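You operate a simulated robot arm through the tools that you are given. There is no shell and no other tool.

You are at the controls of a simulated two-armed robot. One attempt, no reset.

## Task
Close the gap with the spacer that the gap gauge asks for.
Fine: open the green clamp lever, seat the spacer in the pocket, clamp again; the white blank goes from the pocket to its spot before the spacer. Set down upright: white blank. Where these are worked on the way, their far stop is far enough and under half their travel is too little: green clamp lever.

It is judged by the outcome, as a careful person would: the job done as asked, and still so three seconds after it is handed in. It fails if anything else is knocked over, pushed out of place, dropped, spilled or broken.

## Robot
Two 7-joint arms with fingered hands on one trunk that stands fixed in place. Base frame: the origin is at the foot of the trunk, x ahead of it, y to its left, z up. Lengths are in mm, angles in degrees, forces in N, time in s.
The left shoulder is at [40, 147, 1129], the right one opposite. With the tool pointing down near the work surface each hand reaches from about 300 to 720 mm from the base axis, measured 20 degrees to its own side. Payload 4 kg a hand.
The tool frame of a hand sits at the grasp point between the pads (the TCP): z along the fingers, y along the line on which they close. The tips reach 26 mm beyond it. The gripper opens to 148 mm; its body begins 73 mm behind the TCP. The gripper is a hand of 3 fingers: y runs from the thumb to the fingers, the wrist lies at [0, 0, -224] in the tool frame, and closing takes about 1.5 s.
Orientation is told as [roll, pitch, yaw] about the base's x, y, z axes, in that order, counted from this pose: with the fingers straight down and closing along the base's y, the tool's x points along the base's -x, its y along +y and its z along -z.

## Interface
- The arms move only by the tool nudge_tool. It takes "left_plan", "right_plan" or both (then of equal length, played together; a hand with none holds still); each is a list of rows, each a list of 3 entries, a list of its own where there are three numbers: the closure, from 0 (fully open) to 1 (shut), then the shift along the tool's x, y, z in m, then the turn, a rotation vector about the tool's x, y, z in degrees. In form: [[jaw, [dx, dy, dz], [wx, wy, wz]], ...]. A call has 1 to 20 rows; each row shifts and turns the commanded pose from where the row before left it, along the tool's axes as they then stand. A row lasts 0.2 s, in which the tool goes at most 50 mm and 8.6 degrees; a call with a longer step from one row to the next is refused whole, and so is a gripper value outside its range. A pose out of reach is approached as far as the arm can. The call stops where the force on the tool passes 70 N (or 10 N more than at its start, if that is more) or the arm is blocked; 0.2 s more then pass. Each finger travels about 108 mm/s and halts on what it meets, pressing with about 34 N; the grip force reading is that of the motor and also rises with nothing between the fingers. The clock runs only during rows and for 0.2 s after the last one: add rows that do not move to give the fingers time. The reply holds the time, the measured pose of the TCP, the force on the tool along the base axes, the opening and the grip force, in the units named above and with some noise, with the torque about the TCP (base axes, N m) and any sound that the robot's microphone picked up.
- Cameras (640 x 400 px; columns grow to the right, rows downward): "scene" is now at [91.3, 49, 1358.2]; the picture's right is [0.58, -0.81, -0.00], its down [-0.47, -0.34, -0.81] and it looks along [0.66, 0.48, -0.58] (base axes); focal length 315 px, centre (320, 200). "left" rides on the left gripper at [-68, -39, -90] in its tool frame; the picture's right is [0.50, -0.87, 0.00], its down [0.66, 0.38, -0.65] and it looks along [0.57, 0.33, 0.76] (tool axes); focal length 222 px, centre (320, 200). "right" rides on the right gripper at [68, -39, -90] in its tool frame; the picture's right is [0.50, 0.87, 0.00], its down [-0.66, 0.38, -0.65] and it looks along [-0.57, 0.33, 0.76] (tool axes); focal length 222 px, centre (320, 200). There is no depth. A picture from a camera that has moved, and an enlarged one, comes with that camera's place and axes in the base frame and with its lens.
- camera(camera): a new picture of that camera. The clock stands still meanwhile.
- lift_body(by): moves the trunk up (or, below 0, down) by that many mm; the arms and the scene camera ride with it, the base frame stays. It gives what a move gives, with no picture.
- hand_shape(shape, hand): the hand has 3 fingers and takes this shape, open, in about a second: jaw (thumb against the fingers, like two jaws); tri (thumb and two fingers); tip (a fingertip pinch); poke (one finger out to press); point (the index stretched); flat (the hand flat); cup (the hand cupped); fist (a fist). The gripper value then closes the fingers along that shape, each until it touches; the sizes above hold for jaw. It gives what a move gives, with no picture.
- pan_tilt(pan, tilt): turns the head with the scene camera to pan (to the left, within 86 degrees either way) and tilt (down, from -29 to 69), counted from straight ahead of the robot. It gives what a move gives.
- enlarge(camera, box): a new picture of the part [left, top, right, bottom] of that camera's present view, enlarged. The clock stands still meanwhile.
- sign_off(): hands the job in; it is judged then, once.

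Nothing tells you positions but the pictures and the camera data. Unless the task says otherwise, let go and move clear before handing in.

The tools are called after ">>>" as name(argument=value, ...) on one line, values as JSON. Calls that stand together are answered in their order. nudge_tool: Moves the arms, as the interface text tells. Its arguments: {"type":"object","properties":{"left_plan":{"type":"array","items":{"type":"array"}},"right_plan":{"type":"array","items":{"type":"array"}}},"required":[]} The other tools are called the same way: lift_body (by) moves the trunk up or down; hand_shape (shape, hand) gives the hand a shape; pan_tilt (pan, tilt) turns the head that bears the scene camera; camera (camera) takes a picture; enlarge (camera, box) takes an enlarged picture of a part of a camera's view; sign_off () hands the job in.

At the start:

```text
time: 0.0
left_position: [314.9, 485.2, 1132.1]
left_ee_rot: [0.0, 0.0, 0.0]
left_wrist_force: [-0.5, -0.2, -0.2]
left_ft_torque: [0.04, -0.01, -0.01]
left_opening: 147.9
left_gripper_force: 0.1
left_shape: jaw
right_position: [447.7, 59.5, 1093.8]
right_ee_rot: [0.0, 0.0, 0.0]
right_wrist_force: [0.4, 0.5, 0.0]
right_ft_torque: [-0.01, 0.02, 0.02]
right_opening: 147.6
right_gripper_force: 0.1
right_shape: jaw
trunk travel left (down, up): [-300.0, 206.0]
head pan, tilt (commanded): [35.7, 35.4]
```

scene: 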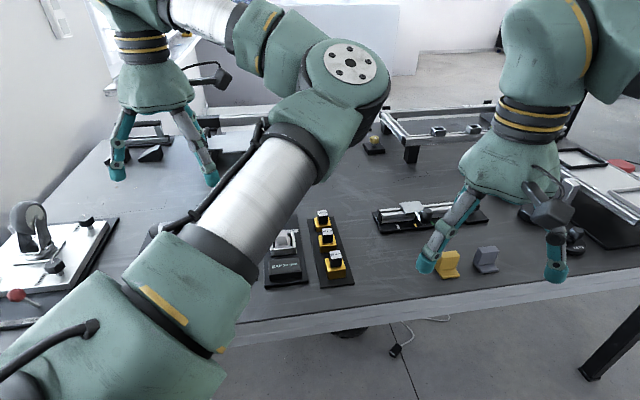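
right: 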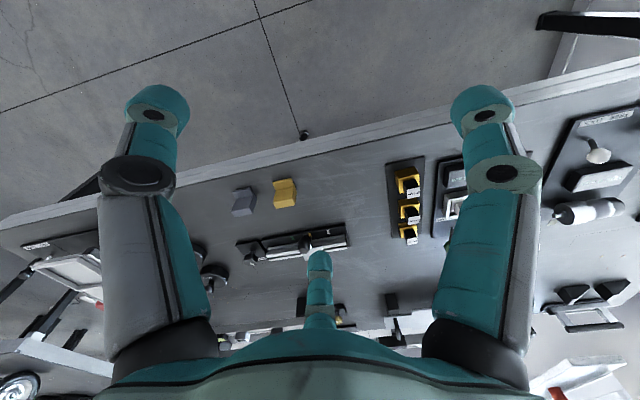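
left: 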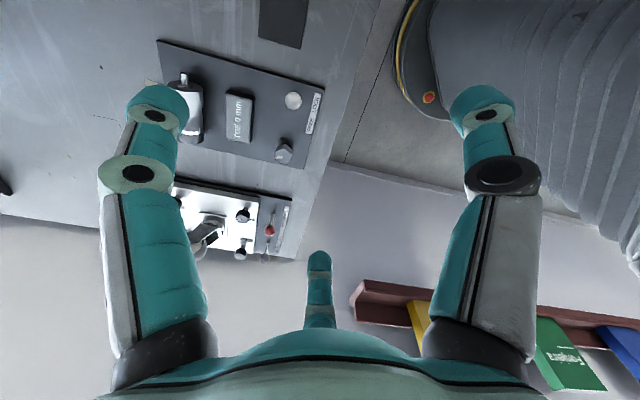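

The table holds several fixtures: yellow spacers on a rack, a gauge next to it, and what look like clamp fixtures, but the left arm blocks part of the view. I'll look closer before moving anything.

>>> enlarge(camera="scene", box=[230, 180, 390, 300])

>>> enlarge(camera="scene", box=[360, 120, 520, 290])

>>> enlarge(camera="right", box=[340, 100, 640, 300])

>>> enlarge(camera="left", box=[130, 30, 350, 270])

```text
3.33 times, centred on (310, 240) of scene
camera zoom: at [91.3, 49.0, 1358.2], right [0.58, -0.81, 0.0], down [-0.47, -0.34, -0.81], along [0.66, 0.48, -0.58], focal length 1051 px, centre (353, 67)
```

zoom: 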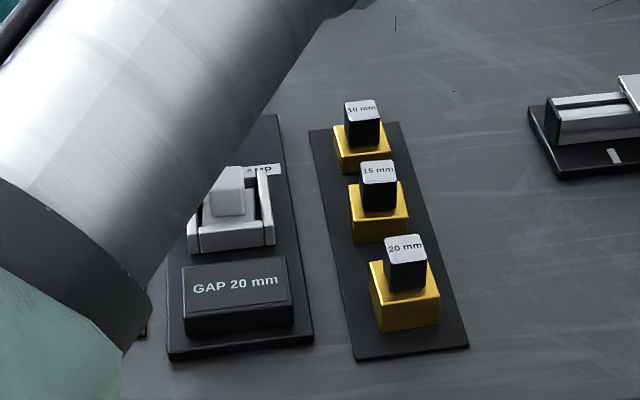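

```text
2.35 times, centred on (440, 205) of scene
camera zoom: at [91.3, 49.0, 1358.2], right [0.58, -0.81, 0.0], down [-0.47, -0.34, -0.81], along [0.66, 0.48, -0.58], focal length 742 px, centre (38, 188)
```

zoom: 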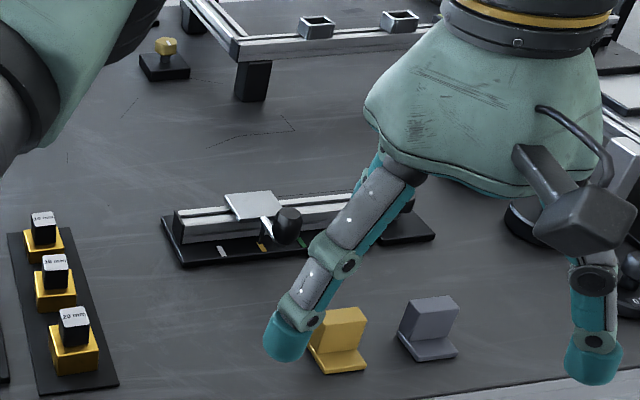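

```text
2.00 times, centred on (490, 200) of right
camera zoom: at [379.7, 21.7, 1184.9], right [-0.5, 0.87, 0.0], down [0.66, 0.38, 0.65], along [0.57, 0.33, -0.76], focal length 444 px, centre (-20, 200)
```

zoom: 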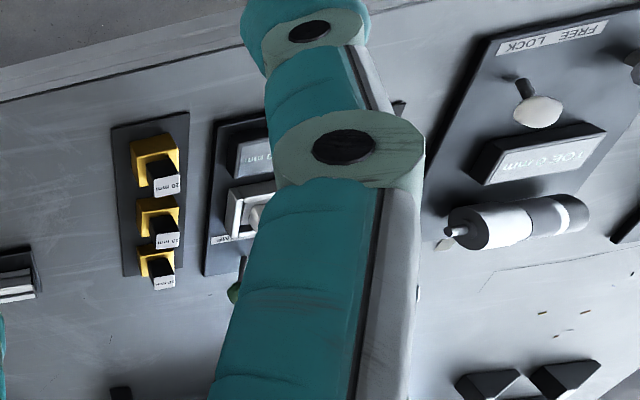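

```text
1.67 times, centred on (240, 150) of left
camera zoom: at [384.2, 446.8, 1223.5], right [-0.5, -0.87, 0.0], down [-0.66, 0.38, 0.65], along [-0.57, 0.33, -0.76], focal length 370 px, centre (453, 283)
```

zoom: 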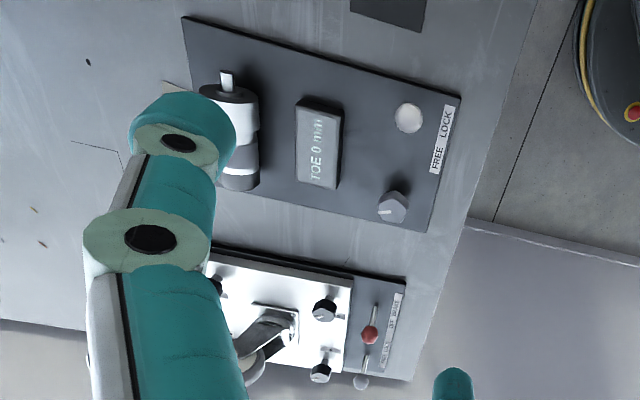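

The gauge reads 20 mm. The 20 mm spacer is the near one on the yellow rack, at about (527, 323, ~840 at its label). I'll yaw the right hand in place so its camera can see the gauge board, the clamp lever and the blank's spot.

>>> nudge_tool(right_plan=[[0, [0, 0, 0], [0, 0, -7.5]], [0, [0, 0, 0], [0, 0, -7.5]], [0, [0, 0, 0], [0, 0, -7.5]], [0, [0, 0, 0], [0, 0, -7.5]], [0, [0, 0, 0], [0, 0, -7.5]], [0, [0, 0, 0], [0, 0, -7.5]]])

>>> camera(camera="right")

```text
time: 1.4
left_position: [315.1, 485.1, 1132.8]
left_ee_rot: [0.0, 0.0, 0.0]
left_wrist_force: [-0.2, 0.4, 0.1]
left_ft_torque: [0.03, 0.02, -0.03]
left_opening: 147.9
left_gripper_force: 0.1
left_shape: jaw
right_position: [447.2, 59.8, 1093.5]
right_ee_rot: [0.1, 0.0, 45.1]
right_wrist_force: [1.0, 0.1, 0.7]
right_ft_torque: [-0.01, 0.0, 0.03]
right_opening: 147.8
right_gripper_force: 0.0
right_shape: jaw
trunk travel left (down, up): [-300.0, 206.0]
head pan, tilt (commanded): [35.7, 35.4]
```

```text
taken
camera right: at [427.3, -14.4, 1184.7], right [-0.97, 0.26, 0.0], down [0.2, 0.73, 0.65], along [0.17, 0.63, -0.76], focal length 222 px, centre (320, 200)
```

right: 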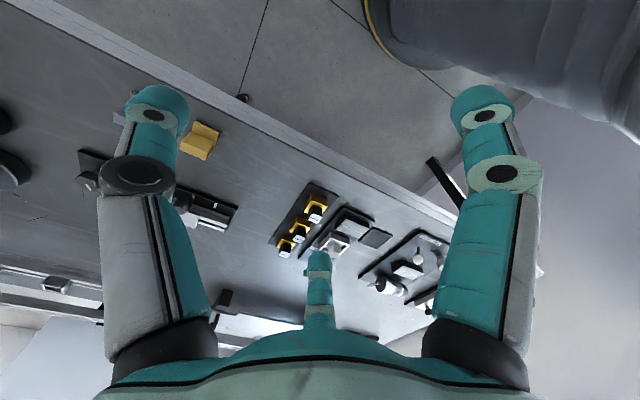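

The board is partly hidden by the third finger. I'll enlarge this view.

>>> enlarge(camera="right", box=[260, 170, 420, 270])

```text
4.00 times, centred on (340, 220) of right
camera zoom: at [427.3, -14.4, 1184.7], right [-0.97, 0.26, 0.0], down [0.2, 0.73, 0.65], along [0.17, 0.63, -0.76], focal length 888 px, centre (240, 120)
```

zoom: 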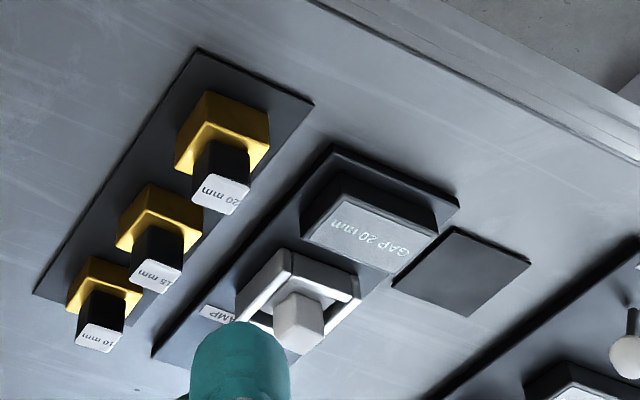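

The blank's spot looks like the dark square plate beside the gauge board. The lever is behind the finger, so I'll yaw a little to uncover it.

>>> nudge_tool(right_plan=[[0, [0, 0, 0], [0, 0, 7]], [0, [0, 0, 0], [0, 0, 7]]])

>>> enlarge(camera="right", box=[290, 170, 450, 270])

```text
time: 2.0
left_position: [314.7, 485.9, 1132.9]
left_ee_rot: [0.0, 0.0, 0.1]
left_wrist_force: [-0.5, 0.2, -0.4]
left_ft_torque: [0.01, -0.04, -0.02]
left_opening: 147.8
left_gripper_force: 0.0
left_shape: jaw
right_position: [447.3, 59.5, 1094.9]
right_ee_rot: [0.1, 0.1, 30.9]
right_wrist_force: [-0.3, -0.3, 0.1]
right_ft_torque: [0.01, 0.0, 0.03]
right_opening: 147.7
right_gripper_force: 0.0
right_shape: jaw
trunk travel left (down, up): [-300.0, 206.0]
head pan, tilt (commanded): [35.7, 35.4]
```

```text
4.00 times, centred on (370, 220) of right
camera zoom: at [409.4, -7.4, 1184.8], right [-0.87, 0.49, 0.0], down [0.37, 0.66, 0.65], along [0.32, 0.57, -0.76], focal length 888 px, centre (120, 120)
```

zoom: 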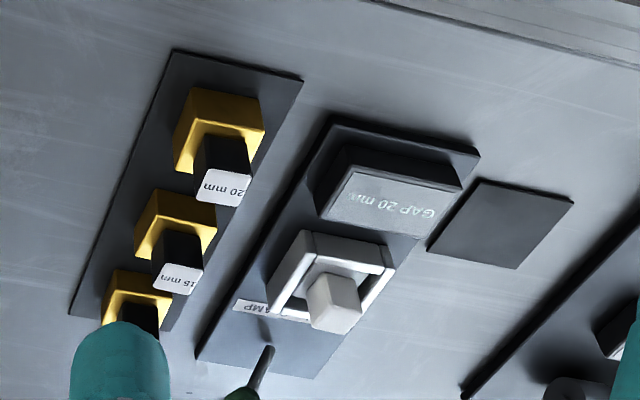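

>>> enlarge(camera="right", box=[310, 210, 430, 300])

>>> camera(camera="right")

```text
4.44 times, centred on (370, 255) of right
camera zoom: at [409.4, -7.4, 1184.8], right [-0.87, 0.49, 0.0], down [0.37, 0.66, 0.65], along [0.32, 0.57, -0.76], focal length 987 px, centre (98, -44)
```

zoom: 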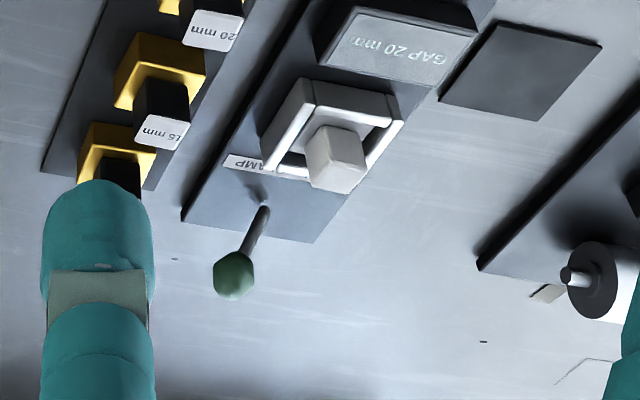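

```text
taken
camera right: at [409.4, -7.4, 1184.8], right [-0.87, 0.49, 0.0], down [0.37, 0.66, 0.65], along [0.32, 0.57, -0.76], focal length 222 px, centre (320, 200)
```

right: 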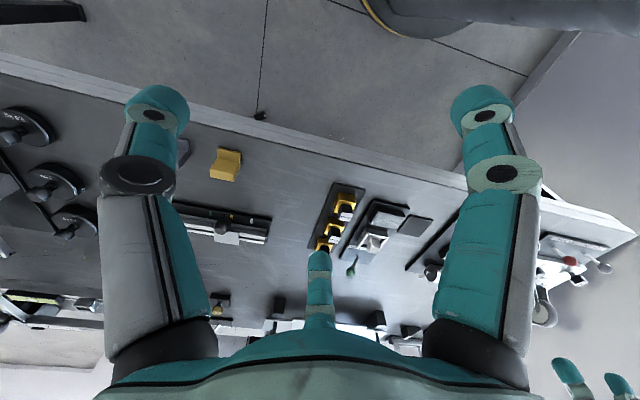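

The lever is a rod with a green ball at about (594, 491, 865), beyond the pocket. The spot plate is at about (400, 500) and the pocket at about (513, 466). I'll back the right hand off to the side, then bring the left hand round to look from closer.

>>> nudge_tool(right_plan=[[0, [0.0197, -0.0231, -0.015], [0, 0, 0]], [0, [0.0197, -0.0231, -0.015], [0, 0, 0]], [0, [0.0197, -0.0231, -0.015], [0, 0, 0]], [0, [0.0197, -0.0231, -0.015], [0, 0, 0]], [0, [0, 0, 0], [0, 0, 0]]])

>>> nudge_tool(left_plan=[[0, [0, 0, 0], [0, 0, 7.5]], [0, [0, 0, 0], [0, 0, 7.5]], [0, [0, 0, 0], [0, 0, 7.5]], [0, [0, 0, 0], [0, 0, 7.5]], [0, [0, 0, 0], [0, 0, 7.5]], [0, [0, 0, 0], [0, 0, 7.5]]])

>>> camera(camera="scene")

>>> camera(camera="left")

```text
time: 3.2
left_position: [316.2, 486.9, 1133.0]
left_ee_rot: [0.0, 0.0, 0.0]
left_wrist_force: [0.1, -0.2, -0.1]
left_ft_torque: [-0.01, 0.01, 0.07]
left_opening: 148.0
left_gripper_force: 0.1
left_shape: jaw
right_position: [426.7, -60.5, 1155.1]
right_ee_rot: [0.0, 0.2, 31.0]
right_wrist_force: [-0.3, 0.6, 0.5]
right_ft_torque: [0.0, 0.01, 0.02]
right_opening: 148.2
right_gripper_force: 0.1
right_shape: jaw
trunk travel left (down, up): [-300.0, 206.0]
head pan, tilt (commanded): [35.7, 35.4]
```

```text
time: 4.6
left_position: [314.1, 485.7, 1134.3]
left_ee_rot: [0.0, 0.0, -45.1]
left_wrist_force: [-0.5, 0.2, -0.3]
left_ft_torque: [0.01, 0.01, 0.02]
left_opening: 148.2
left_gripper_force: 0.0
left_shape: jaw
right_position: [427.3, -60.1, 1154.6]
right_ee_rot: [0.1, 0.0, 31.0]
right_wrist_force: [-0.1, -0.1, -1.2]
right_ft_torque: [0.01, 0.0, -0.01]
right_opening: 147.9
right_gripper_force: 0.0
right_shape: jaw
trunk travel left (down, up): [-300.0, 206.0]
head pan, tilt (commanded): [35.7, 35.4]
```

```text
taken
camera scene: at [91.2, 48.8, 1358.2], right [0.58, -0.81, 0.0], down [-0.47, -0.34, -0.81], along [0.66, 0.48, -0.58], focal length 315 px, centre (320, 200)
```

scene: 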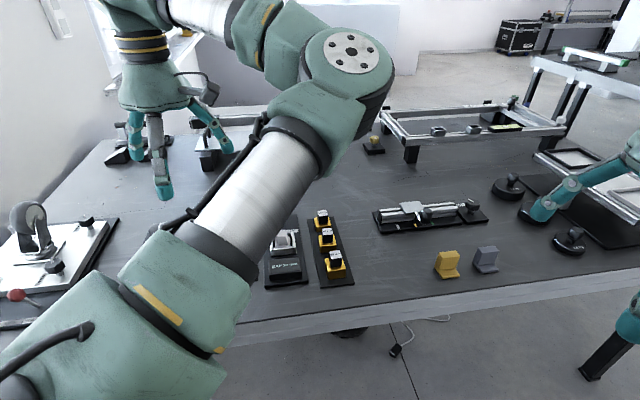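

```text
taken
camera left: at [336.7, 410.3, 1223.7], right [-0.97, -0.26, 0.0], down [-0.19, 0.73, 0.65], along [-0.17, 0.63, -0.76], focal length 222 px, centre (320, 200)
```

left: 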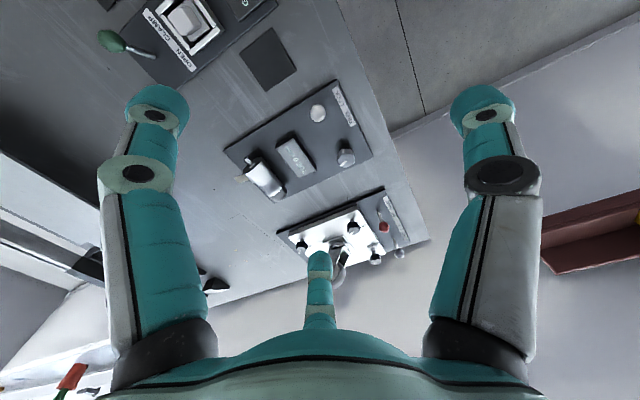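

The left camera now shows the gauge board with its OPEN and CLAMP labels and the green lever. I'll enlarge that part.

>>> enlarge(camera="left", box=[80, 0, 320, 110])

>>> enlarge(camera="left", box=[80, 0, 240, 80])

>>> enlarge(camera="right", box=[320, 180, 480, 280])

```text
2.67 times, centred on (200, 55) of left
camera zoom: at [336.7, 410.3, 1223.7], right [-0.97, -0.26, 0.0], down [-0.19, 0.73, 0.65], along [-0.17, 0.63, -0.76], focal length 592 px, centre (640, 587)
```

zoom: 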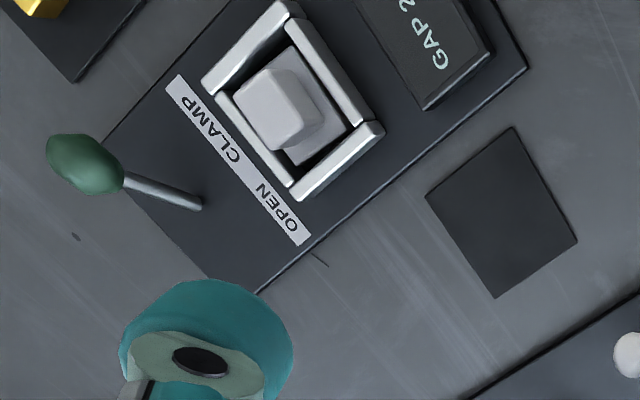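

```text
4.00 times, centred on (160, 40) of left
camera zoom: at [336.7, 410.3, 1223.7], right [-0.97, -0.26, 0.0], down [-0.19, 0.73, 0.65], along [-0.17, 0.63, -0.76], focal length 888 px, centre (960, 840)
```

zoom: 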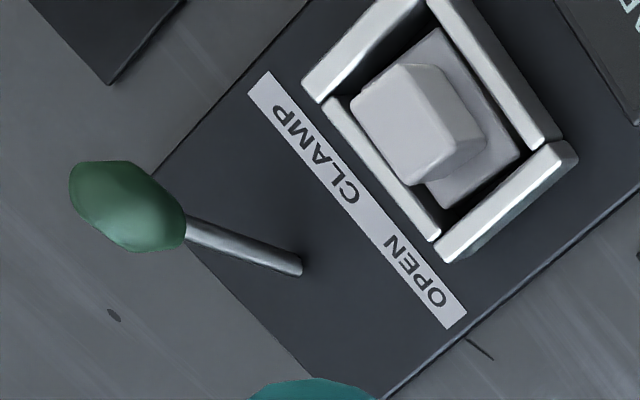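

```text
4.00 times, centred on (400, 230) of right
camera zoom: at [389.2, -127.7, 1244.7], right [-0.87, 0.48, 0.0], down [0.37, 0.66, 0.65], along [0.32, 0.57, -0.76], focal length 888 px, centre (0, 80)
```

zoom: 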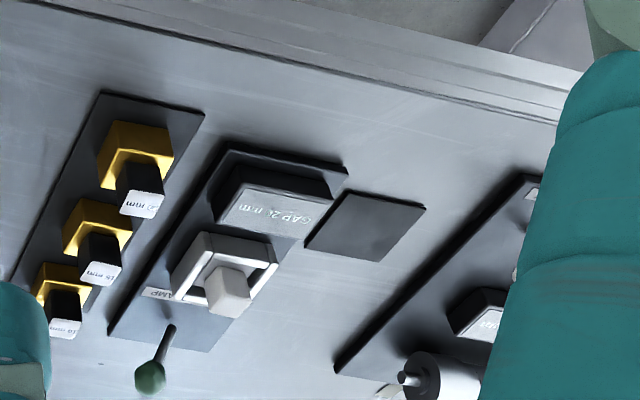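

The lever is tilted to the right, toward CLAMP. I place the ball at about (604, 517, 848) and the pivot at about (584, 543, 782), so opening means swinging it left. First I'll close the fingers in the air to learn how the hand moves.

>>> nudge_tool(left_plan=[[0.6, [0, 0, 0], [0, 0, 0]], [0.6, [0, 0, 0], [0, 0, 0]], [0.6, [0, 0, 0], [0, 0, 0]], [0.6, [0, 0, 0], [0, 0, 0]], [0.6, [0, 0, 0], [0, 0, 0]], [0.6, [0, 0, 0], [0, 0, 0]]])

>>> camera(camera="left")

>>> nudge_tool(left_plan=[[1, [0, 0, 0], [0, 0, 0]], [1, [0, 0, 0], [0, 0, 0]], [1, [0, 0, 0], [0, 0, 0]], [1, [0, 0, 0], [0, 0, 0]], [1, [0, 0, 0], [0, 0, 0]], [1, [0, 0, 0], [0, 0, 0]]])

>>> camera(camera="left")

```text
time: 6.0
left_position: [315.5, 486.1, 1132.9]
left_ee_rot: [0.0, -0.1, -45.0]
left_wrist_force: [0.0, -0.5, -0.1]
left_ft_torque: [-0.03, 0.02, -0.03]
left_opening: 59.4
left_gripper_force: 0.0
left_shape: jaw
right_position: [427.2, -59.9, 1154.6]
right_ee_rot: [0.0, 0.1, 31.0]
right_wrist_force: [0.4, -0.2, 0.2]
right_ft_torque: [-0.04, -0.04, 0.02]
right_opening: 147.9
right_gripper_force: 0.1
right_shape: jaw
trunk travel left (down, up): [-300.0, 206.0]
head pan, tilt (commanded): [35.7, 35.4]
```

```text
taken
camera left: at [336.9, 410.4, 1223.6], right [-0.97, -0.26, 0.0], down [-0.2, 0.73, 0.65], along [-0.17, 0.63, -0.76], focal length 222 px, centre (320, 200)
```

left: 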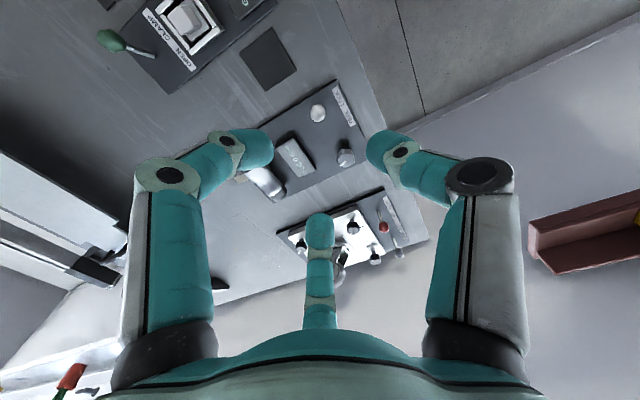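

```text
time: 7.4
left_position: [315.9, 485.8, 1133.9]
left_ee_rot: [-0.1, 0.0, -44.9]
left_wrist_force: [0.2, -0.5, -0.5]
left_ft_torque: [0.0, -0.01, 0.0]
left_opening: 0.0
left_gripper_force: 34.4
left_shape: jaw
right_position: [426.8, -60.3, 1153.0]
right_ee_rot: [0.1, 0.1, 31.0]
right_wrist_force: [-0.5, -0.2, 0.3]
right_ft_torque: [-0.01, 0.0, -0.04]
right_opening: 148.0
right_gripper_force: 0.0
right_shape: jaw
trunk travel left (down, up): [-300.0, 206.0]
head pan, tilt (commanded): [35.7, 35.4]
```

```text
taken
camera left: at [336.9, 410.4, 1223.6], right [-0.97, -0.26, 0.0], down [-0.2, 0.73, 0.65], along [-0.17, 0.63, -0.76], focal length 222 px, centre (320, 200)
```

left: 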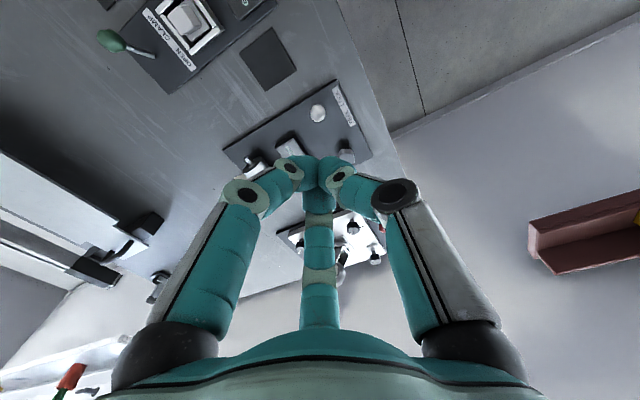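

The jaw shape closes all three fingers toward the centre. I'll look at the tip and tri shapes too, for comparison.

>>> hand_shape(shape="tip", hand="left")

>>> camera(camera="left")

>>> nudge_tool(left_plan=[[1, [0, 0, 0], [0, 0, 0]], [1, [0, 0, 0], [0, 0, 0]], [1, [0, 0, 0], [0, 0, 0]], [1, [0, 0, 0], [0, 0, 0]], [1, [0, 0, 0], [0, 0, 0]], [1, [0, 0, 0], [0, 0, 0]], [1, [0, 0, 0], [0, 0, 0]]])

>>> camera(camera="left")

>>> hand_shape(shape="tri", hand="left")

>>> camera(camera="left")

```text
time: 8.3
left_position: [316.7, 486.8, 1133.1]
left_ee_rot: [-0.1, -0.1, -45.0]
left_wrist_force: [0.1, -0.3, 0.0]
left_ft_torque: [0.06, 0.02, -0.01]
left_opening: 147.8
left_gripper_force: 0.1
left_shape: tip
right_position: [426.9, -60.8, 1153.6]
right_ee_rot: [0.1, 0.1, 30.9]
right_wrist_force: [0.4, 0.7, 0.4]
right_ft_torque: [0.01, 0.0, -0.01]
right_opening: 148.1
right_gripper_force: 0.1
right_shape: jaw
trunk travel left (down, up): [-300.0, 206.0]
head pan, tilt (commanded): [35.7, 35.4]
```

```text
taken
camera left: at [336.9, 410.4, 1223.6], right [-0.97, -0.26, 0.0], down [-0.2, 0.73, 0.65], along [-0.17, 0.63, -0.76], focal length 222 px, centre (320, 200)
```

left: 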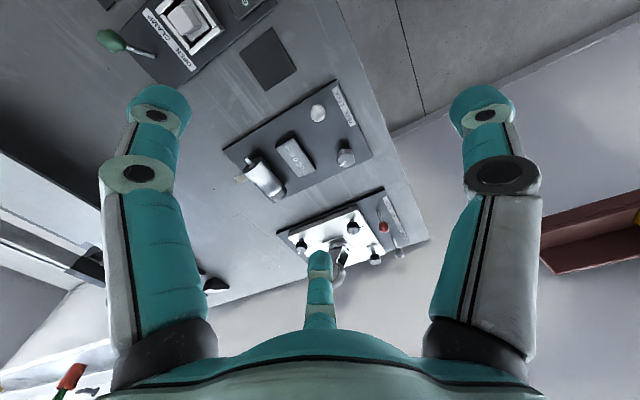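

```text
time: 9.9
left_position: [316.4, 485.7, 1133.3]
left_ee_rot: [0.0, 0.0, -45.0]
left_wrist_force: [0.6, 0.7, -0.5]
left_ft_torque: [-0.02, 0.02, 0.01]
left_opening: 0.1
left_gripper_force: 33.8
left_shape: tip
right_position: [427.4, -61.8, 1154.5]
right_ee_rot: [0.1, 0.1, 31.0]
right_wrist_force: [0.8, -0.3, 0.2]
right_ft_torque: [-0.05, -0.01, 0.0]
right_opening: 147.9
right_gripper_force: 0.0
right_shape: jaw
trunk travel left (down, up): [-300.0, 206.0]
head pan, tilt (commanded): [35.7, 35.4]
```

```text
taken
camera left: at [336.9, 410.4, 1223.6], right [-0.97, -0.26, 0.0], down [-0.2, 0.73, 0.65], along [-0.17, 0.63, -0.76], focal length 222 px, centre (320, 200)
```

left: 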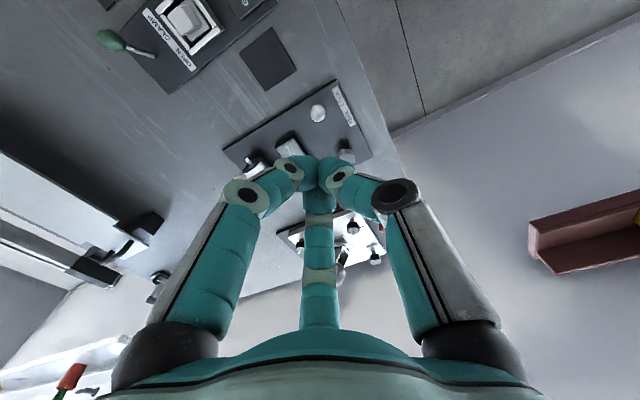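

```text
time: 10.8
left_position: [314.9, 485.9, 1131.6]
left_ee_rot: [0.0, 0.0, -45.0]
left_wrist_force: [-0.1, 0.2, -0.5]
left_ft_torque: [0.01, -0.02, 0.02]
left_opening: 147.7
left_gripper_force: 0.0
left_shape: tri
right_position: [427.7, -60.2, 1154.1]
right_ee_rot: [0.2, 0.1, 31.0]
right_wrist_force: [-0.5, 0.3, 0.3]
right_ft_torque: [-0.01, 0.03, -0.02]
right_opening: 148.0
right_gripper_force: 0.1
right_shape: jaw
trunk travel left (down, up): [-300.0, 206.0]
head pan, tilt (commanded): [35.7, 35.4]
```

```text
taken
camera left: at [336.9, 410.4, 1223.6], right [-0.97, -0.26, 0.0], down [-0.2, 0.73, 0.65], along [-0.17, 0.63, -0.76], focal length 222 px, centre (320, 200)
```

left: 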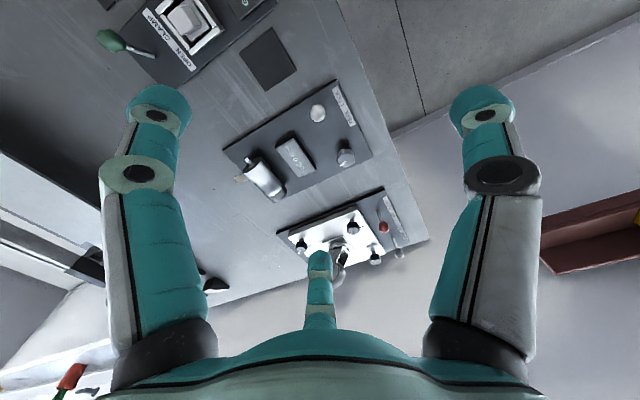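

All three shapes are the same three-finger centric grip, so I'll go back to jaw. Next I'll shift the left hand to look down at the pocket and lever from closer.

>>> hand_shape(shape="jaw", hand="left")

>>> nudge_tool(left_plan=[[0, [-0.0355, -0.003, 0], [0, 0, 0]], [0, [-0.0355, -0.003, 0], [0, 0, 0]], [0, [-0.0355, -0.003, 0], [0, 0, 0]], [0, [-0.0355, -0.003, 0], [0, 0, 0]], [0, [-0.0355, -0.003, 0], [0, 0, 0]], [0, [0, 0, 0], [0, 0, 0]]])

>>> camera(camera="left")

>>> camera(camera="scene")

```text
time: 11.7
left_position: [316.0, 485.9, 1133.3]
left_ee_rot: [0.0, 0.0, -45.0]
left_wrist_force: [0.3, -0.1, 0.1]
left_ft_torque: [-0.02, 0.0, 0.01]
left_opening: 147.9
left_gripper_force: 0.1
left_shape: jaw
right_position: [426.8, -59.7, 1153.0]
right_ee_rot: [0.1, 0.1, 31.0]
right_wrist_force: [-0.4, 1.1, 0.0]
right_ft_torque: [-0.03, 0.0, -0.01]
right_opening: 148.1
right_gripper_force: 0.1
right_shape: jaw
trunk travel left (down, up): [-300.0, 206.0]
head pan, tilt (commanded): [35.7, 35.4]
```

```text
time: 13.1
left_position: [430.7, 349.7, 1133.3]
left_ee_rot: [0.0, 0.0, -44.9]
left_wrist_force: [0.6, 0.4, -0.2]
left_ft_torque: [-0.03, -0.01, -0.02]
left_opening: 147.5
left_gripper_force: 0.0
left_shape: jaw
right_position: [426.0, -61.1, 1153.4]
right_ee_rot: [0.0, 0.1, 31.1]
right_wrist_force: [-0.8, 0.8, 0.3]
right_ft_torque: [-0.01, 0.04, 0.0]
right_opening: 147.9
right_gripper_force: 0.1
right_shape: jaw
trunk travel left (down, up): [-300.0, 206.0]
head pan, tilt (commanded): [35.7, 35.4]
```

```text
taken
camera left: at [451.7, 273.9, 1223.8], right [-0.97, -0.26, 0.0], down [-0.2, 0.73, 0.65], along [-0.17, 0.63, -0.76], focal length 222 px, centre (320, 200)
```

left: 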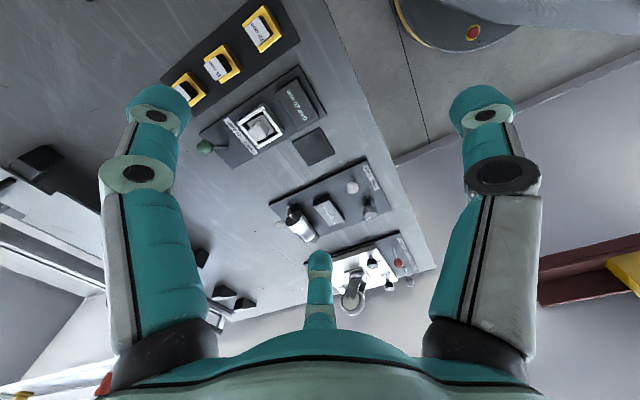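

```text
taken
camera scene: at [91.1, 49.6, 1358.2], right [0.58, -0.81, 0.0], down [-0.47, -0.34, -0.81], along [0.66, 0.48, -0.58], focal length 315 px, centre (320, 200)
```

scene: 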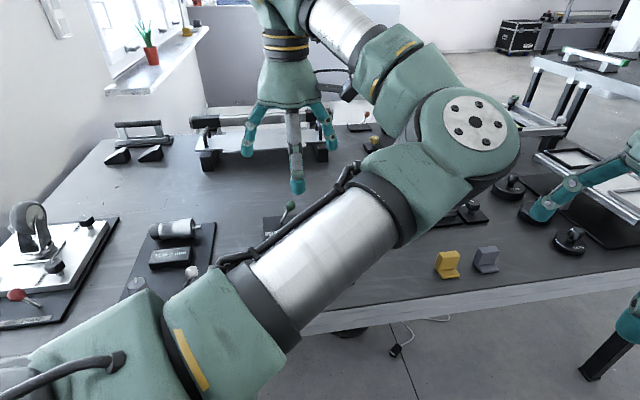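

The left camera now sees the spacers, pocket, lever and spot together. I'll enlarge each one.

>>> enlarge(camera="left", box=[190, 60, 350, 170])

>>> enlarge(camera="left", box=[220, 90, 300, 150])

>>> enlarge(camera="left", box=[160, 0, 320, 110])

>>> enlarge(camera="right", box=[360, 190, 440, 250])

```text
3.64 times, centred on (270, 115) of left
camera zoom: at [451.7, 273.9, 1223.8], right [-0.97, -0.26, 0.0], down [-0.2, 0.73, 0.65], along [-0.17, 0.63, -0.76], focal length 808 px, centre (502, 509)
```

zoom: 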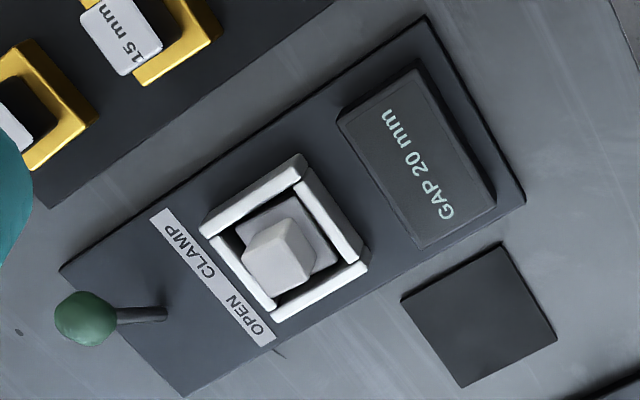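

```text
6.67 times, centred on (260, 120) of left
camera zoom: at [451.7, 273.9, 1223.8], right [-0.97, -0.26, 0.0], down [-0.2, 0.73, 0.65], along [-0.17, 0.63, -0.76], focal length 1481 px, centre (720, 733)
```

zoom: 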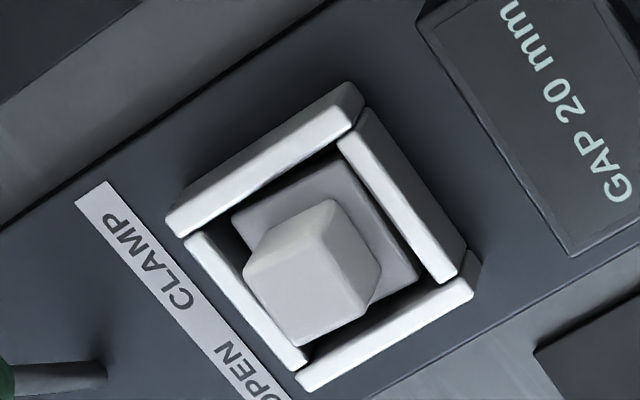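

```text
3.64 times, centred on (240, 55) of left
camera zoom: at [451.7, 273.9, 1223.8], right [-0.97, -0.26, 0.0], down [-0.2, 0.73, 0.65], along [-0.17, 0.63, -0.76], focal length 808 px, centre (611, 727)
```

zoom: 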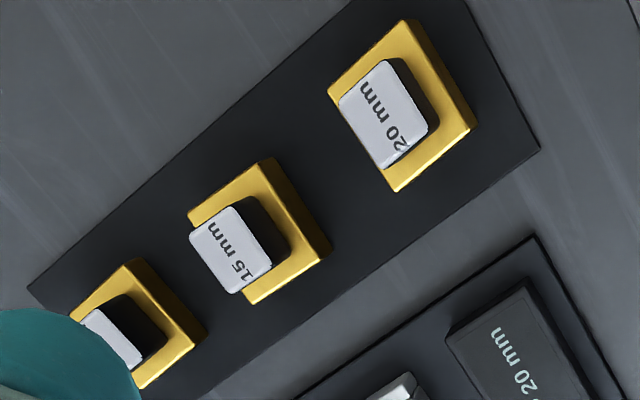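

```text
6.67 times, centred on (400, 220) of right
camera zoom: at [389.1, -127.0, 1244.8], right [-0.87, 0.48, 0.0], down [0.37, 0.66, 0.65], along [0.32, 0.57, -0.76], focal length 1481 px, centre (-213, 67)
```

zoom: 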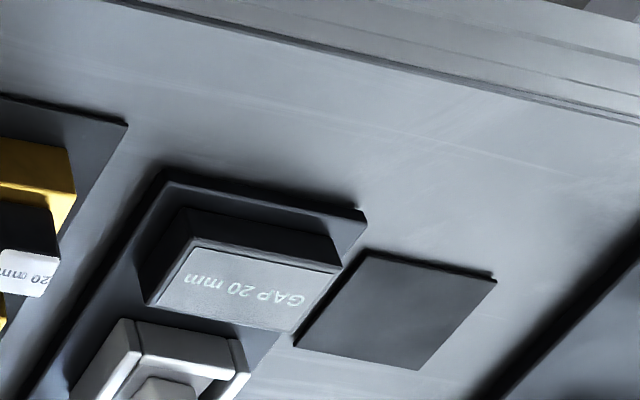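

The pocket has four walls with clearance around the blank, and the spot is the dark plate. I need heights, so I'll zoom in on the pocket and spacers from the right camera.

>>> enlarge(camera="right", box=[350, 230, 398, 260])

>>> enlarge(camera="right", box=[325, 205, 373, 245])

>>> enlarge(camera="right", box=[340, 240, 388, 280])

>>> enlarge(camera="left", box=[235, 0, 285, 60])

```text
13.33 times, centred on (374, 245) of right
camera zoom: at [389.1, -127.0, 1244.8], right [-0.87, 0.48, 0.0], down [0.37, 0.66, 0.65], along [0.32, 0.57, -0.76], focal length 2962 px, centre (-400, -400)
```

zoom: 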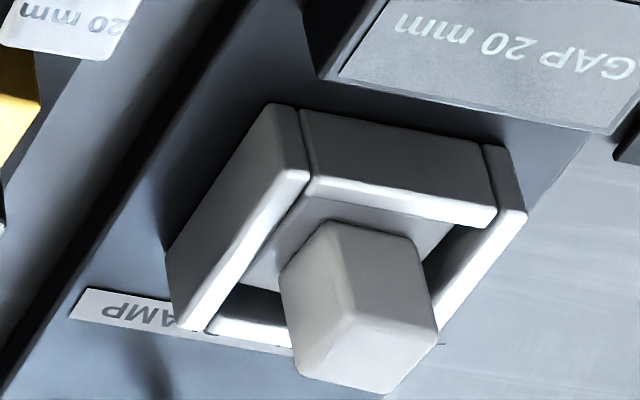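

```text
10.00 times, centred on (349, 225) of right
camera zoom: at [389.1, -127.0, 1244.8], right [-0.87, 0.48, 0.0], down [0.37, 0.66, 0.65], along [0.32, 0.57, -0.76], focal length 2221 px, centre (30, -50)
```

zoom: 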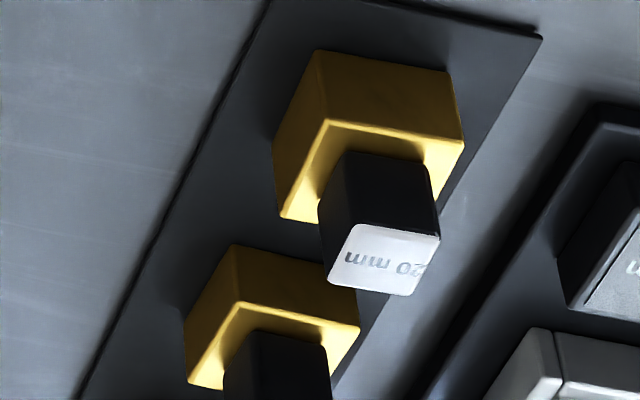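

```text
10.00 times, centred on (364, 260) of right
camera zoom: at [389.1, -127.0, 1244.8], right [-0.87, 0.48, 0.0], down [0.37, 0.66, 0.65], along [0.32, 0.57, -0.76], focal length 2221 px, centre (-120, -400)
```

zoom: 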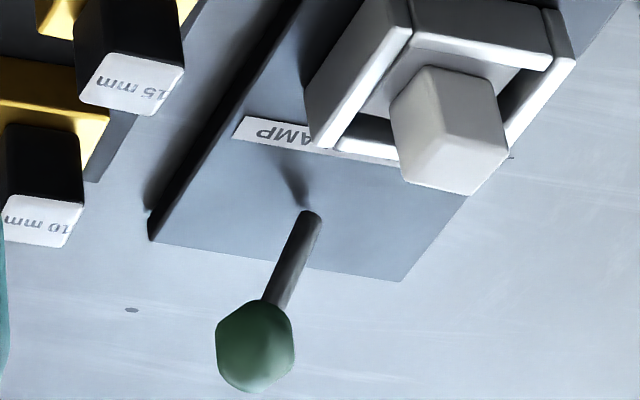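

```text
6.67 times, centred on (260, 30) of left
camera zoom: at [451.7, 273.9, 1223.8], right [-0.97, -0.26, 0.0], down [-0.2, 0.73, 0.65], along [-0.17, 0.63, -0.76], focal length 1481 px, centre (720, 1333)
```

zoom: 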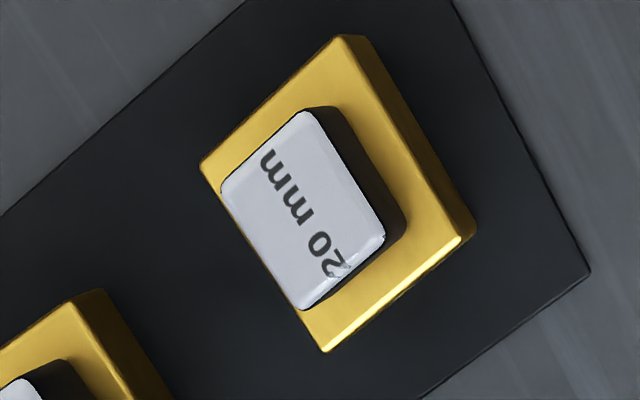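

Estimates so far: the 20 mm spacer knob is at (527, 319) with its top at z≈845, the blank knob at (514, 467, 840), the spot at about (400, 500, 781) and the lever ball at (604.5, 518, 848). I'll yaw and tilt the left hand outward, then approach the lever with a half-closed cage of fingers.

>>> nudge_tool(left_plan=[[0.5, [0, 0, 0], [0, 0, -7.5]], [0.5, [0, 0, 0], [0, 0, -7.5]], [0.5, [0, 0, 0], [0, 0, -7.5]], [0.5, [0, 0, 0], [0, 0, -7.5]], [0.5, [0, 0, 0], [0, 0, -7.5]], [0.5, [0, 0, 0], [0, 0, -7.5]], [0.5, [0, 0, 0], [0, 0, -7.5]], [0.5, [0, 0, 0], [0, 0, -7.5]], [0.5, [0, 0, 0], [-3.333, -5.773, 0]], [0.5, [0, 0, 0], [-3.333, -5.773, 0]], [0.5, [0, 0, 0], [-3.333, -5.773, 0]], [0.5, [0, 0, 0], [0, 0, 0]]])

>>> camera(camera="scene")

>>> camera(camera="left")

```text
time: 15.7
left_position: [430.0, 351.7, 1133.4]
left_ee_rot: [10.4, -17.2, 13.3]
left_wrist_force: [-0.6, 0.8, 0.4]
left_ft_torque: [-0.04, 0.0, 0.01]
left_opening: 74.6
left_gripper_force: 0.0
left_shape: jaw
right_position: [426.8, -60.1, 1154.1]
right_ee_rot: [0.1, 0.0, 31.0]
right_wrist_force: [0.1, 0.7, 0.5]
right_ft_torque: [-0.02, -0.03, 0.02]
right_opening: 147.9
right_gripper_force: 0.1
right_shape: jaw
trunk travel left (down, up): [-300.0, 206.0]
head pan, tilt (commanded): [35.7, 35.4]
```

```text
taken
camera scene: at [91.3, 48.9, 1358.2], right [0.58, -0.81, 0.0], down [-0.47, -0.34, -0.81], along [0.66, 0.48, -0.58], focal length 315 px, centre (320, 200)
```

scene: 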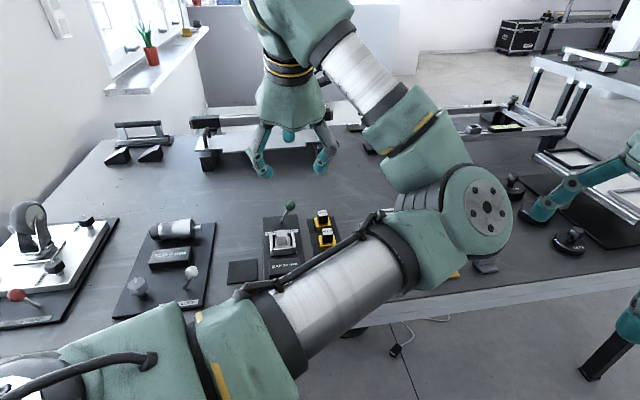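

```text
taken
camera left: at [483.3, 305.9, 1231.3], right [-0.22, -0.93, -0.3], down [-0.87, 0.05, 0.48], along [-0.43, 0.37, -0.82], focal length 222 px, centre (320, 200)
```

left: 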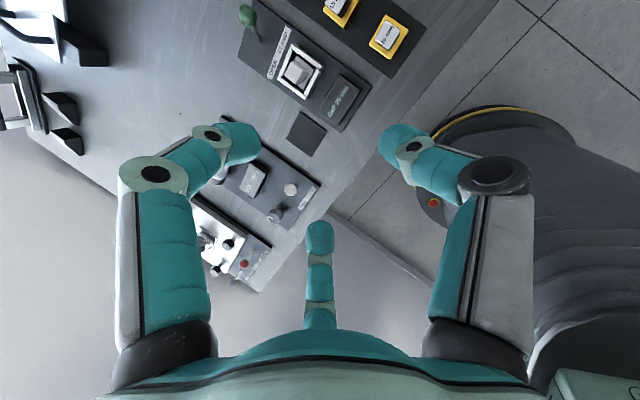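

The scene camera has a clear view of the pocket and lever now. I'll zoom in for a third viewpoint.

>>> enlarge(camera="scene", box=[225, 190, 345, 290])

>>> enlarge(camera="scene", box=[255, 195, 315, 255])

```text
4.00 times, centred on (285, 240) of scene
camera zoom: at [91.3, 48.9, 1358.2], right [0.58, -0.81, 0.0], down [-0.47, -0.34, -0.81], along [0.66, 0.48, -0.58], focal length 1261 px, centre (460, 40)
```

zoom: 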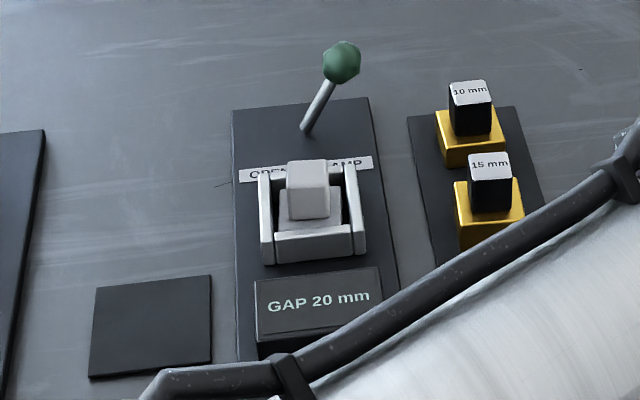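

```text
6.67 times, centred on (285, 225) of scene
camera zoom: at [91.3, 48.9, 1358.2], right [0.58, -0.81, 0.0], down [-0.47, -0.34, -0.81], along [0.66, 0.48, -0.58], focal length 2102 px, centre (553, 33)
```

zoom: 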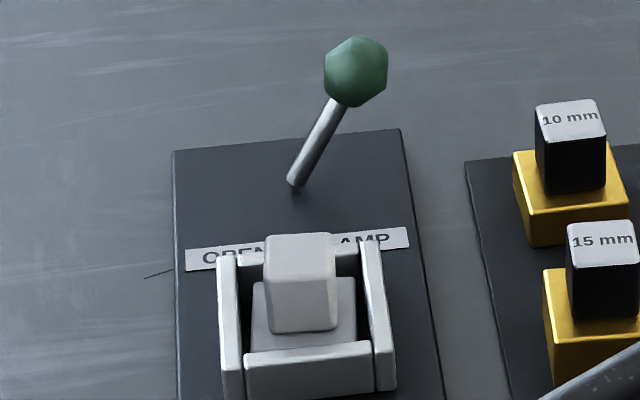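

>>> enlarge(camera="scene", box=[272, 225, 324, 262])

>>> enlarge(camera="left", box=[270, 40, 330, 100])

```text
10.81 times, centred on (298, 244) of scene
camera zoom: at [91.3, 48.9, 1358.2], right [0.58, -0.81, 0.0], down [-0.47, -0.34, -0.81], along [0.66, 0.48, -0.58], focal length 3408 px, centre (558, -270)
```

zoom: 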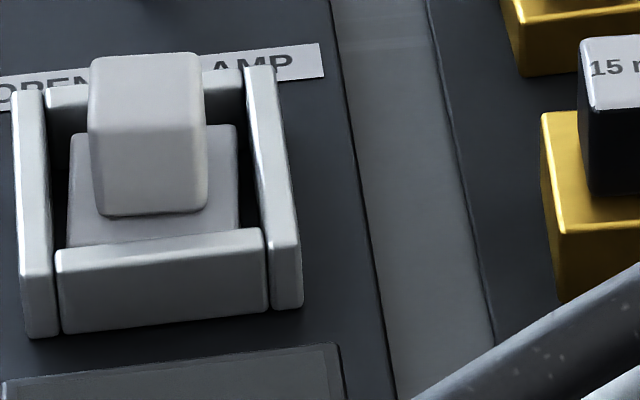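

```text
6.67 times, centred on (300, 70) of left
camera zoom: at [483.3, 305.9, 1231.3], right [-0.22, -0.93, -0.3], down [-0.87, 0.05, 0.48], along [-0.43, 0.37, -0.82], focal length 1481 px, centre (453, 1067)
```

zoom: 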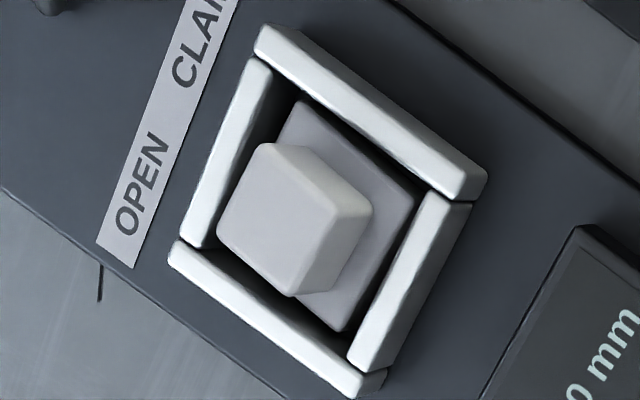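

The ball position agrees across three views: (605, 518, 848). I'll move the tilted, half-open hand to a standoff above it and check.

>>> nudge_tool(left_plan=[[0.5, [-0.0183, 0.0098, 0.0312], [0, 0, 0]], [0.5, [-0.0183, 0.0098, 0.0312], [0, 0, 0]], [0.5, [-0.0183, 0.0098, 0.0312], [0, 0, 0]], [0.5, [-0.0183, 0.0098, 0.0312], [0, 0, 0]], [0.5, [-0.0183, 0.0098, 0.0312], [0, 0, 0]], [0.5, [-0.0183, 0.0098, 0.0312], [0, 0, 0]], [0.5, [-0.0183, 0.0098, 0.0312], [0, 0, 0]], [0.5, [-0.0183, 0.0098, 0.0312], [0, 0, 0]], [0.5, [0, 0, 0], [0, 0, 0]]])

>>> camera(camera="left")

>>> camera(camera="scene")

>>> camera(camera="right")

```text
time: 17.7
left_position: [583.4, 497.1, 976.6]
left_ee_rot: [10.3, -17.2, 13.5]
left_wrist_force: [-0.2, -0.1, 0.1]
left_ft_torque: [0.0, -0.01, 0.0]
left_opening: 74.3
left_gripper_force: 0.0
left_shape: jaw
left hand out of reach, approached as far as the arm can: row 8
right_position: [427.2, -59.7, 1154.0]
right_ee_rot: [0.1, 0.1, 31.0]
right_wrist_force: [0.6, -0.5, 0.4]
right_ft_torque: [0.02, 0.0, 0.03]
right_opening: 147.7
right_gripper_force: 0.0
right_shape: jaw
trunk travel left (down, up): [-300.0, 206.0]
head pan, tilt (commanded): [35.7, 35.4]
```

```text
taken
camera left: at [636.4, 452.7, 1075.3], right [-0.22, -0.93, -0.3], down [-0.87, 0.05, 0.49], along [-0.44, 0.37, -0.82], focal length 222 px, centre (320, 200)
```

left: 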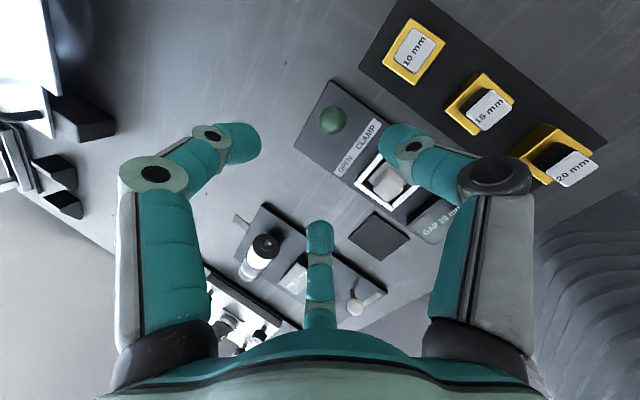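

```text
taken
camera scene: at [91.4, 49.0, 1358.2], right [0.58, -0.81, 0.0], down [-0.47, -0.34, -0.81], along [0.66, 0.48, -0.58], focal length 315 px, centre (320, 200)
```

scene: 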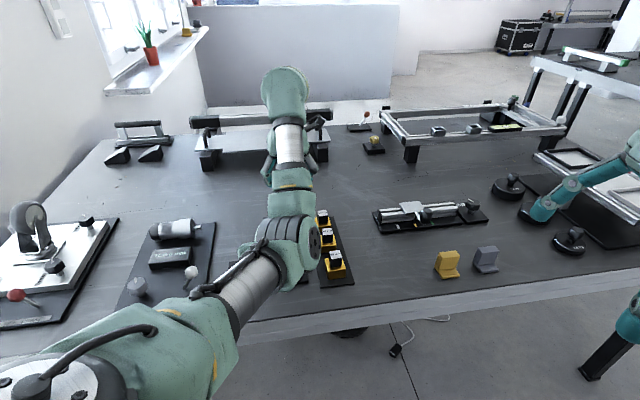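

```text
taken
camera right: at [389.4, -127.6, 1244.7], right [-0.87, 0.48, 0.0], down [0.37, 0.66, 0.65], along [0.32, 0.57, -0.76], focal length 222 px, centre (320, 200)
```

right: 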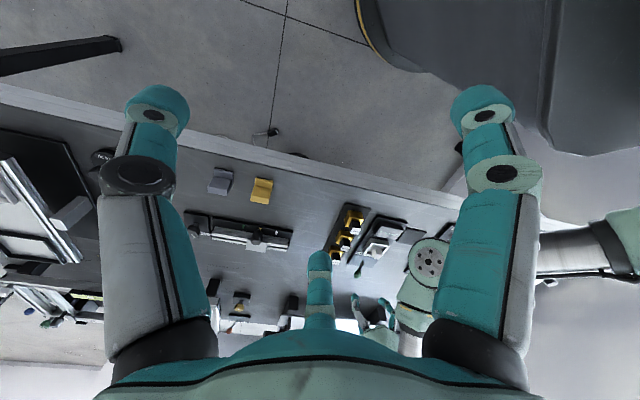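

Row 8 was out of reach, so the arm is near its limit at this tilt. I'll tilt 15° further outward to bring the wrist closer in, then try stepping to above the ball again.

>>> nudge_tool(left_plan=[[0.5, [0, 0, 0], [-3.75, -6.495, 0]], [0.5, [0, 0, 0], [-3.75, -6.495, 0]], [0.5, [0, 0, 0], [0, 0, 0]]])

```text
time: 18.5
left_position: [542.6, 543.0, 986.3]
left_ee_rot: [17.1, -26.8, 11.0]
left_wrist_force: [0.0, -0.1, 0.8]
left_ft_torque: [0.01, 0.01, -0.01]
left_opening: 74.5
left_gripper_force: 0.1
left_shape: jaw
left hand out of reach, approached as far as the arm can: row 1, 2
right_position: [428.4, -61.0, 1154.8]
right_ee_rot: [0.1, -0.1, 30.9]
right_wrist_force: [-0.6, 0.1, 0.3]
right_ft_torque: [0.0, -0.01, 0.01]
right_opening: 147.9
right_gripper_force: 0.1
right_shape: jaw
trunk travel left (down, up): [-300.0, 206.0]
head pan, tilt (commanded): [35.7, 35.4]
```

The limit looks like a wrist joint limit rather than distance. I'll pull the command back inside reach, undo the tilt, and return to the yaw (-45°) that suited the arm.

>>> nudge_tool(left_plan=[[0.5, [0.0138, -0.008, -0.0295], [0, 0, 0]], [0.5, [0.0138, -0.008, -0.0295], [0, 0, 0]], [0.5, [0.0138, -0.008, -0.0295], [0, 0, 0]], [0.5, [0.0138, -0.008, -0.0295], [0, 0, 0]], [0.5, [0, 0, 0], [3.5, 6.062, 0]], [0.5, [0, 0, 0], [3.5, 6.062, 0]], [0.5, [0, 0, 0], [3.5, 6.062, 0]], [0.5, [0, 0, 0], [3.5, 6.062, 0]], [0.5, [0, 0, 0], [3.5, 6.062, 0]], [0.5, [0, 0, 0], [0, 0, 0]]])

```text
time: 20.7
left_position: [459.8, 461.7, 1053.2]
left_ee_rot: [-1.9, 3.3, 15.0]
left_wrist_force: [0.0, 1.0, 0.2]
left_ft_torque: [-0.01, 0.02, 0.01]
left_opening: 74.2
left_gripper_force: 0.1
left_shape: jaw
right_position: [425.8, -60.1, 1152.5]
right_ee_rot: [0.2, -0.1, 31.0]
right_wrist_force: [-1.2, -0.2, 0.5]
right_ft_torque: [-0.02, 0.01, 0.01]
right_opening: 148.1
right_gripper_force: 0.1
right_shape: jaw
trunk travel left (down, up): [-300.0, 206.0]
head pan, tilt (commanded): [35.7, 35.4]
```

>>> nudge_tool(left_plan=[[0.5, [0, 0, 0], [-1.9, -3.3, 0]], [0.5, [0, 0, 0], [0, 0, 7.5]], [0.5, [0, 0, 0], [0, 0, 7.5]], [0.5, [0, 0, 0], [0, 0, 7.5]], [0.5, [0, 0, 0], [0, 0, 7.5]], [0.5, [0, 0, 0], [0, 0, 7.5]], [0.5, [0, 0, 0], [0, 0, 7.5]], [0.5, [0, 0, 0], [0, 0, 7.5]], [0.5, [0, 0, 0], [0, 0, 7.5]], [0.5, [0, 0, 0], [-6.67, 0, 0]], [0.5, [0, 0, 0], [-6.67, 0, 0]], [0.5, [0, 0, 0], [-6.67, 0, 0]], [0.5, [0, 0, 0], [0, 0, 0]]])

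```text
time: 23.5
left_position: [461.0, 461.9, 1054.2]
left_ee_rot: [20.2, 0.0, -45.0]
left_wrist_force: [0.1, -0.4, 0.2]
left_ft_torque: [0.03, -0.02, 0.0]
left_opening: 74.3
left_gripper_force: 0.0
left_shape: jaw
right_position: [426.2, -59.6, 1153.4]
right_ee_rot: [0.1, 0.1, 31.1]
right_wrist_force: [0.7, -0.2, 0.2]
right_ft_torque: [-0.03, 0.02, 0.02]
right_opening: 148.0
right_gripper_force: 0.0
right_shape: jaw
trunk travel left (down, up): [-300.0, 206.0]
head pan, tilt (commanded): [35.7, 35.4]
```

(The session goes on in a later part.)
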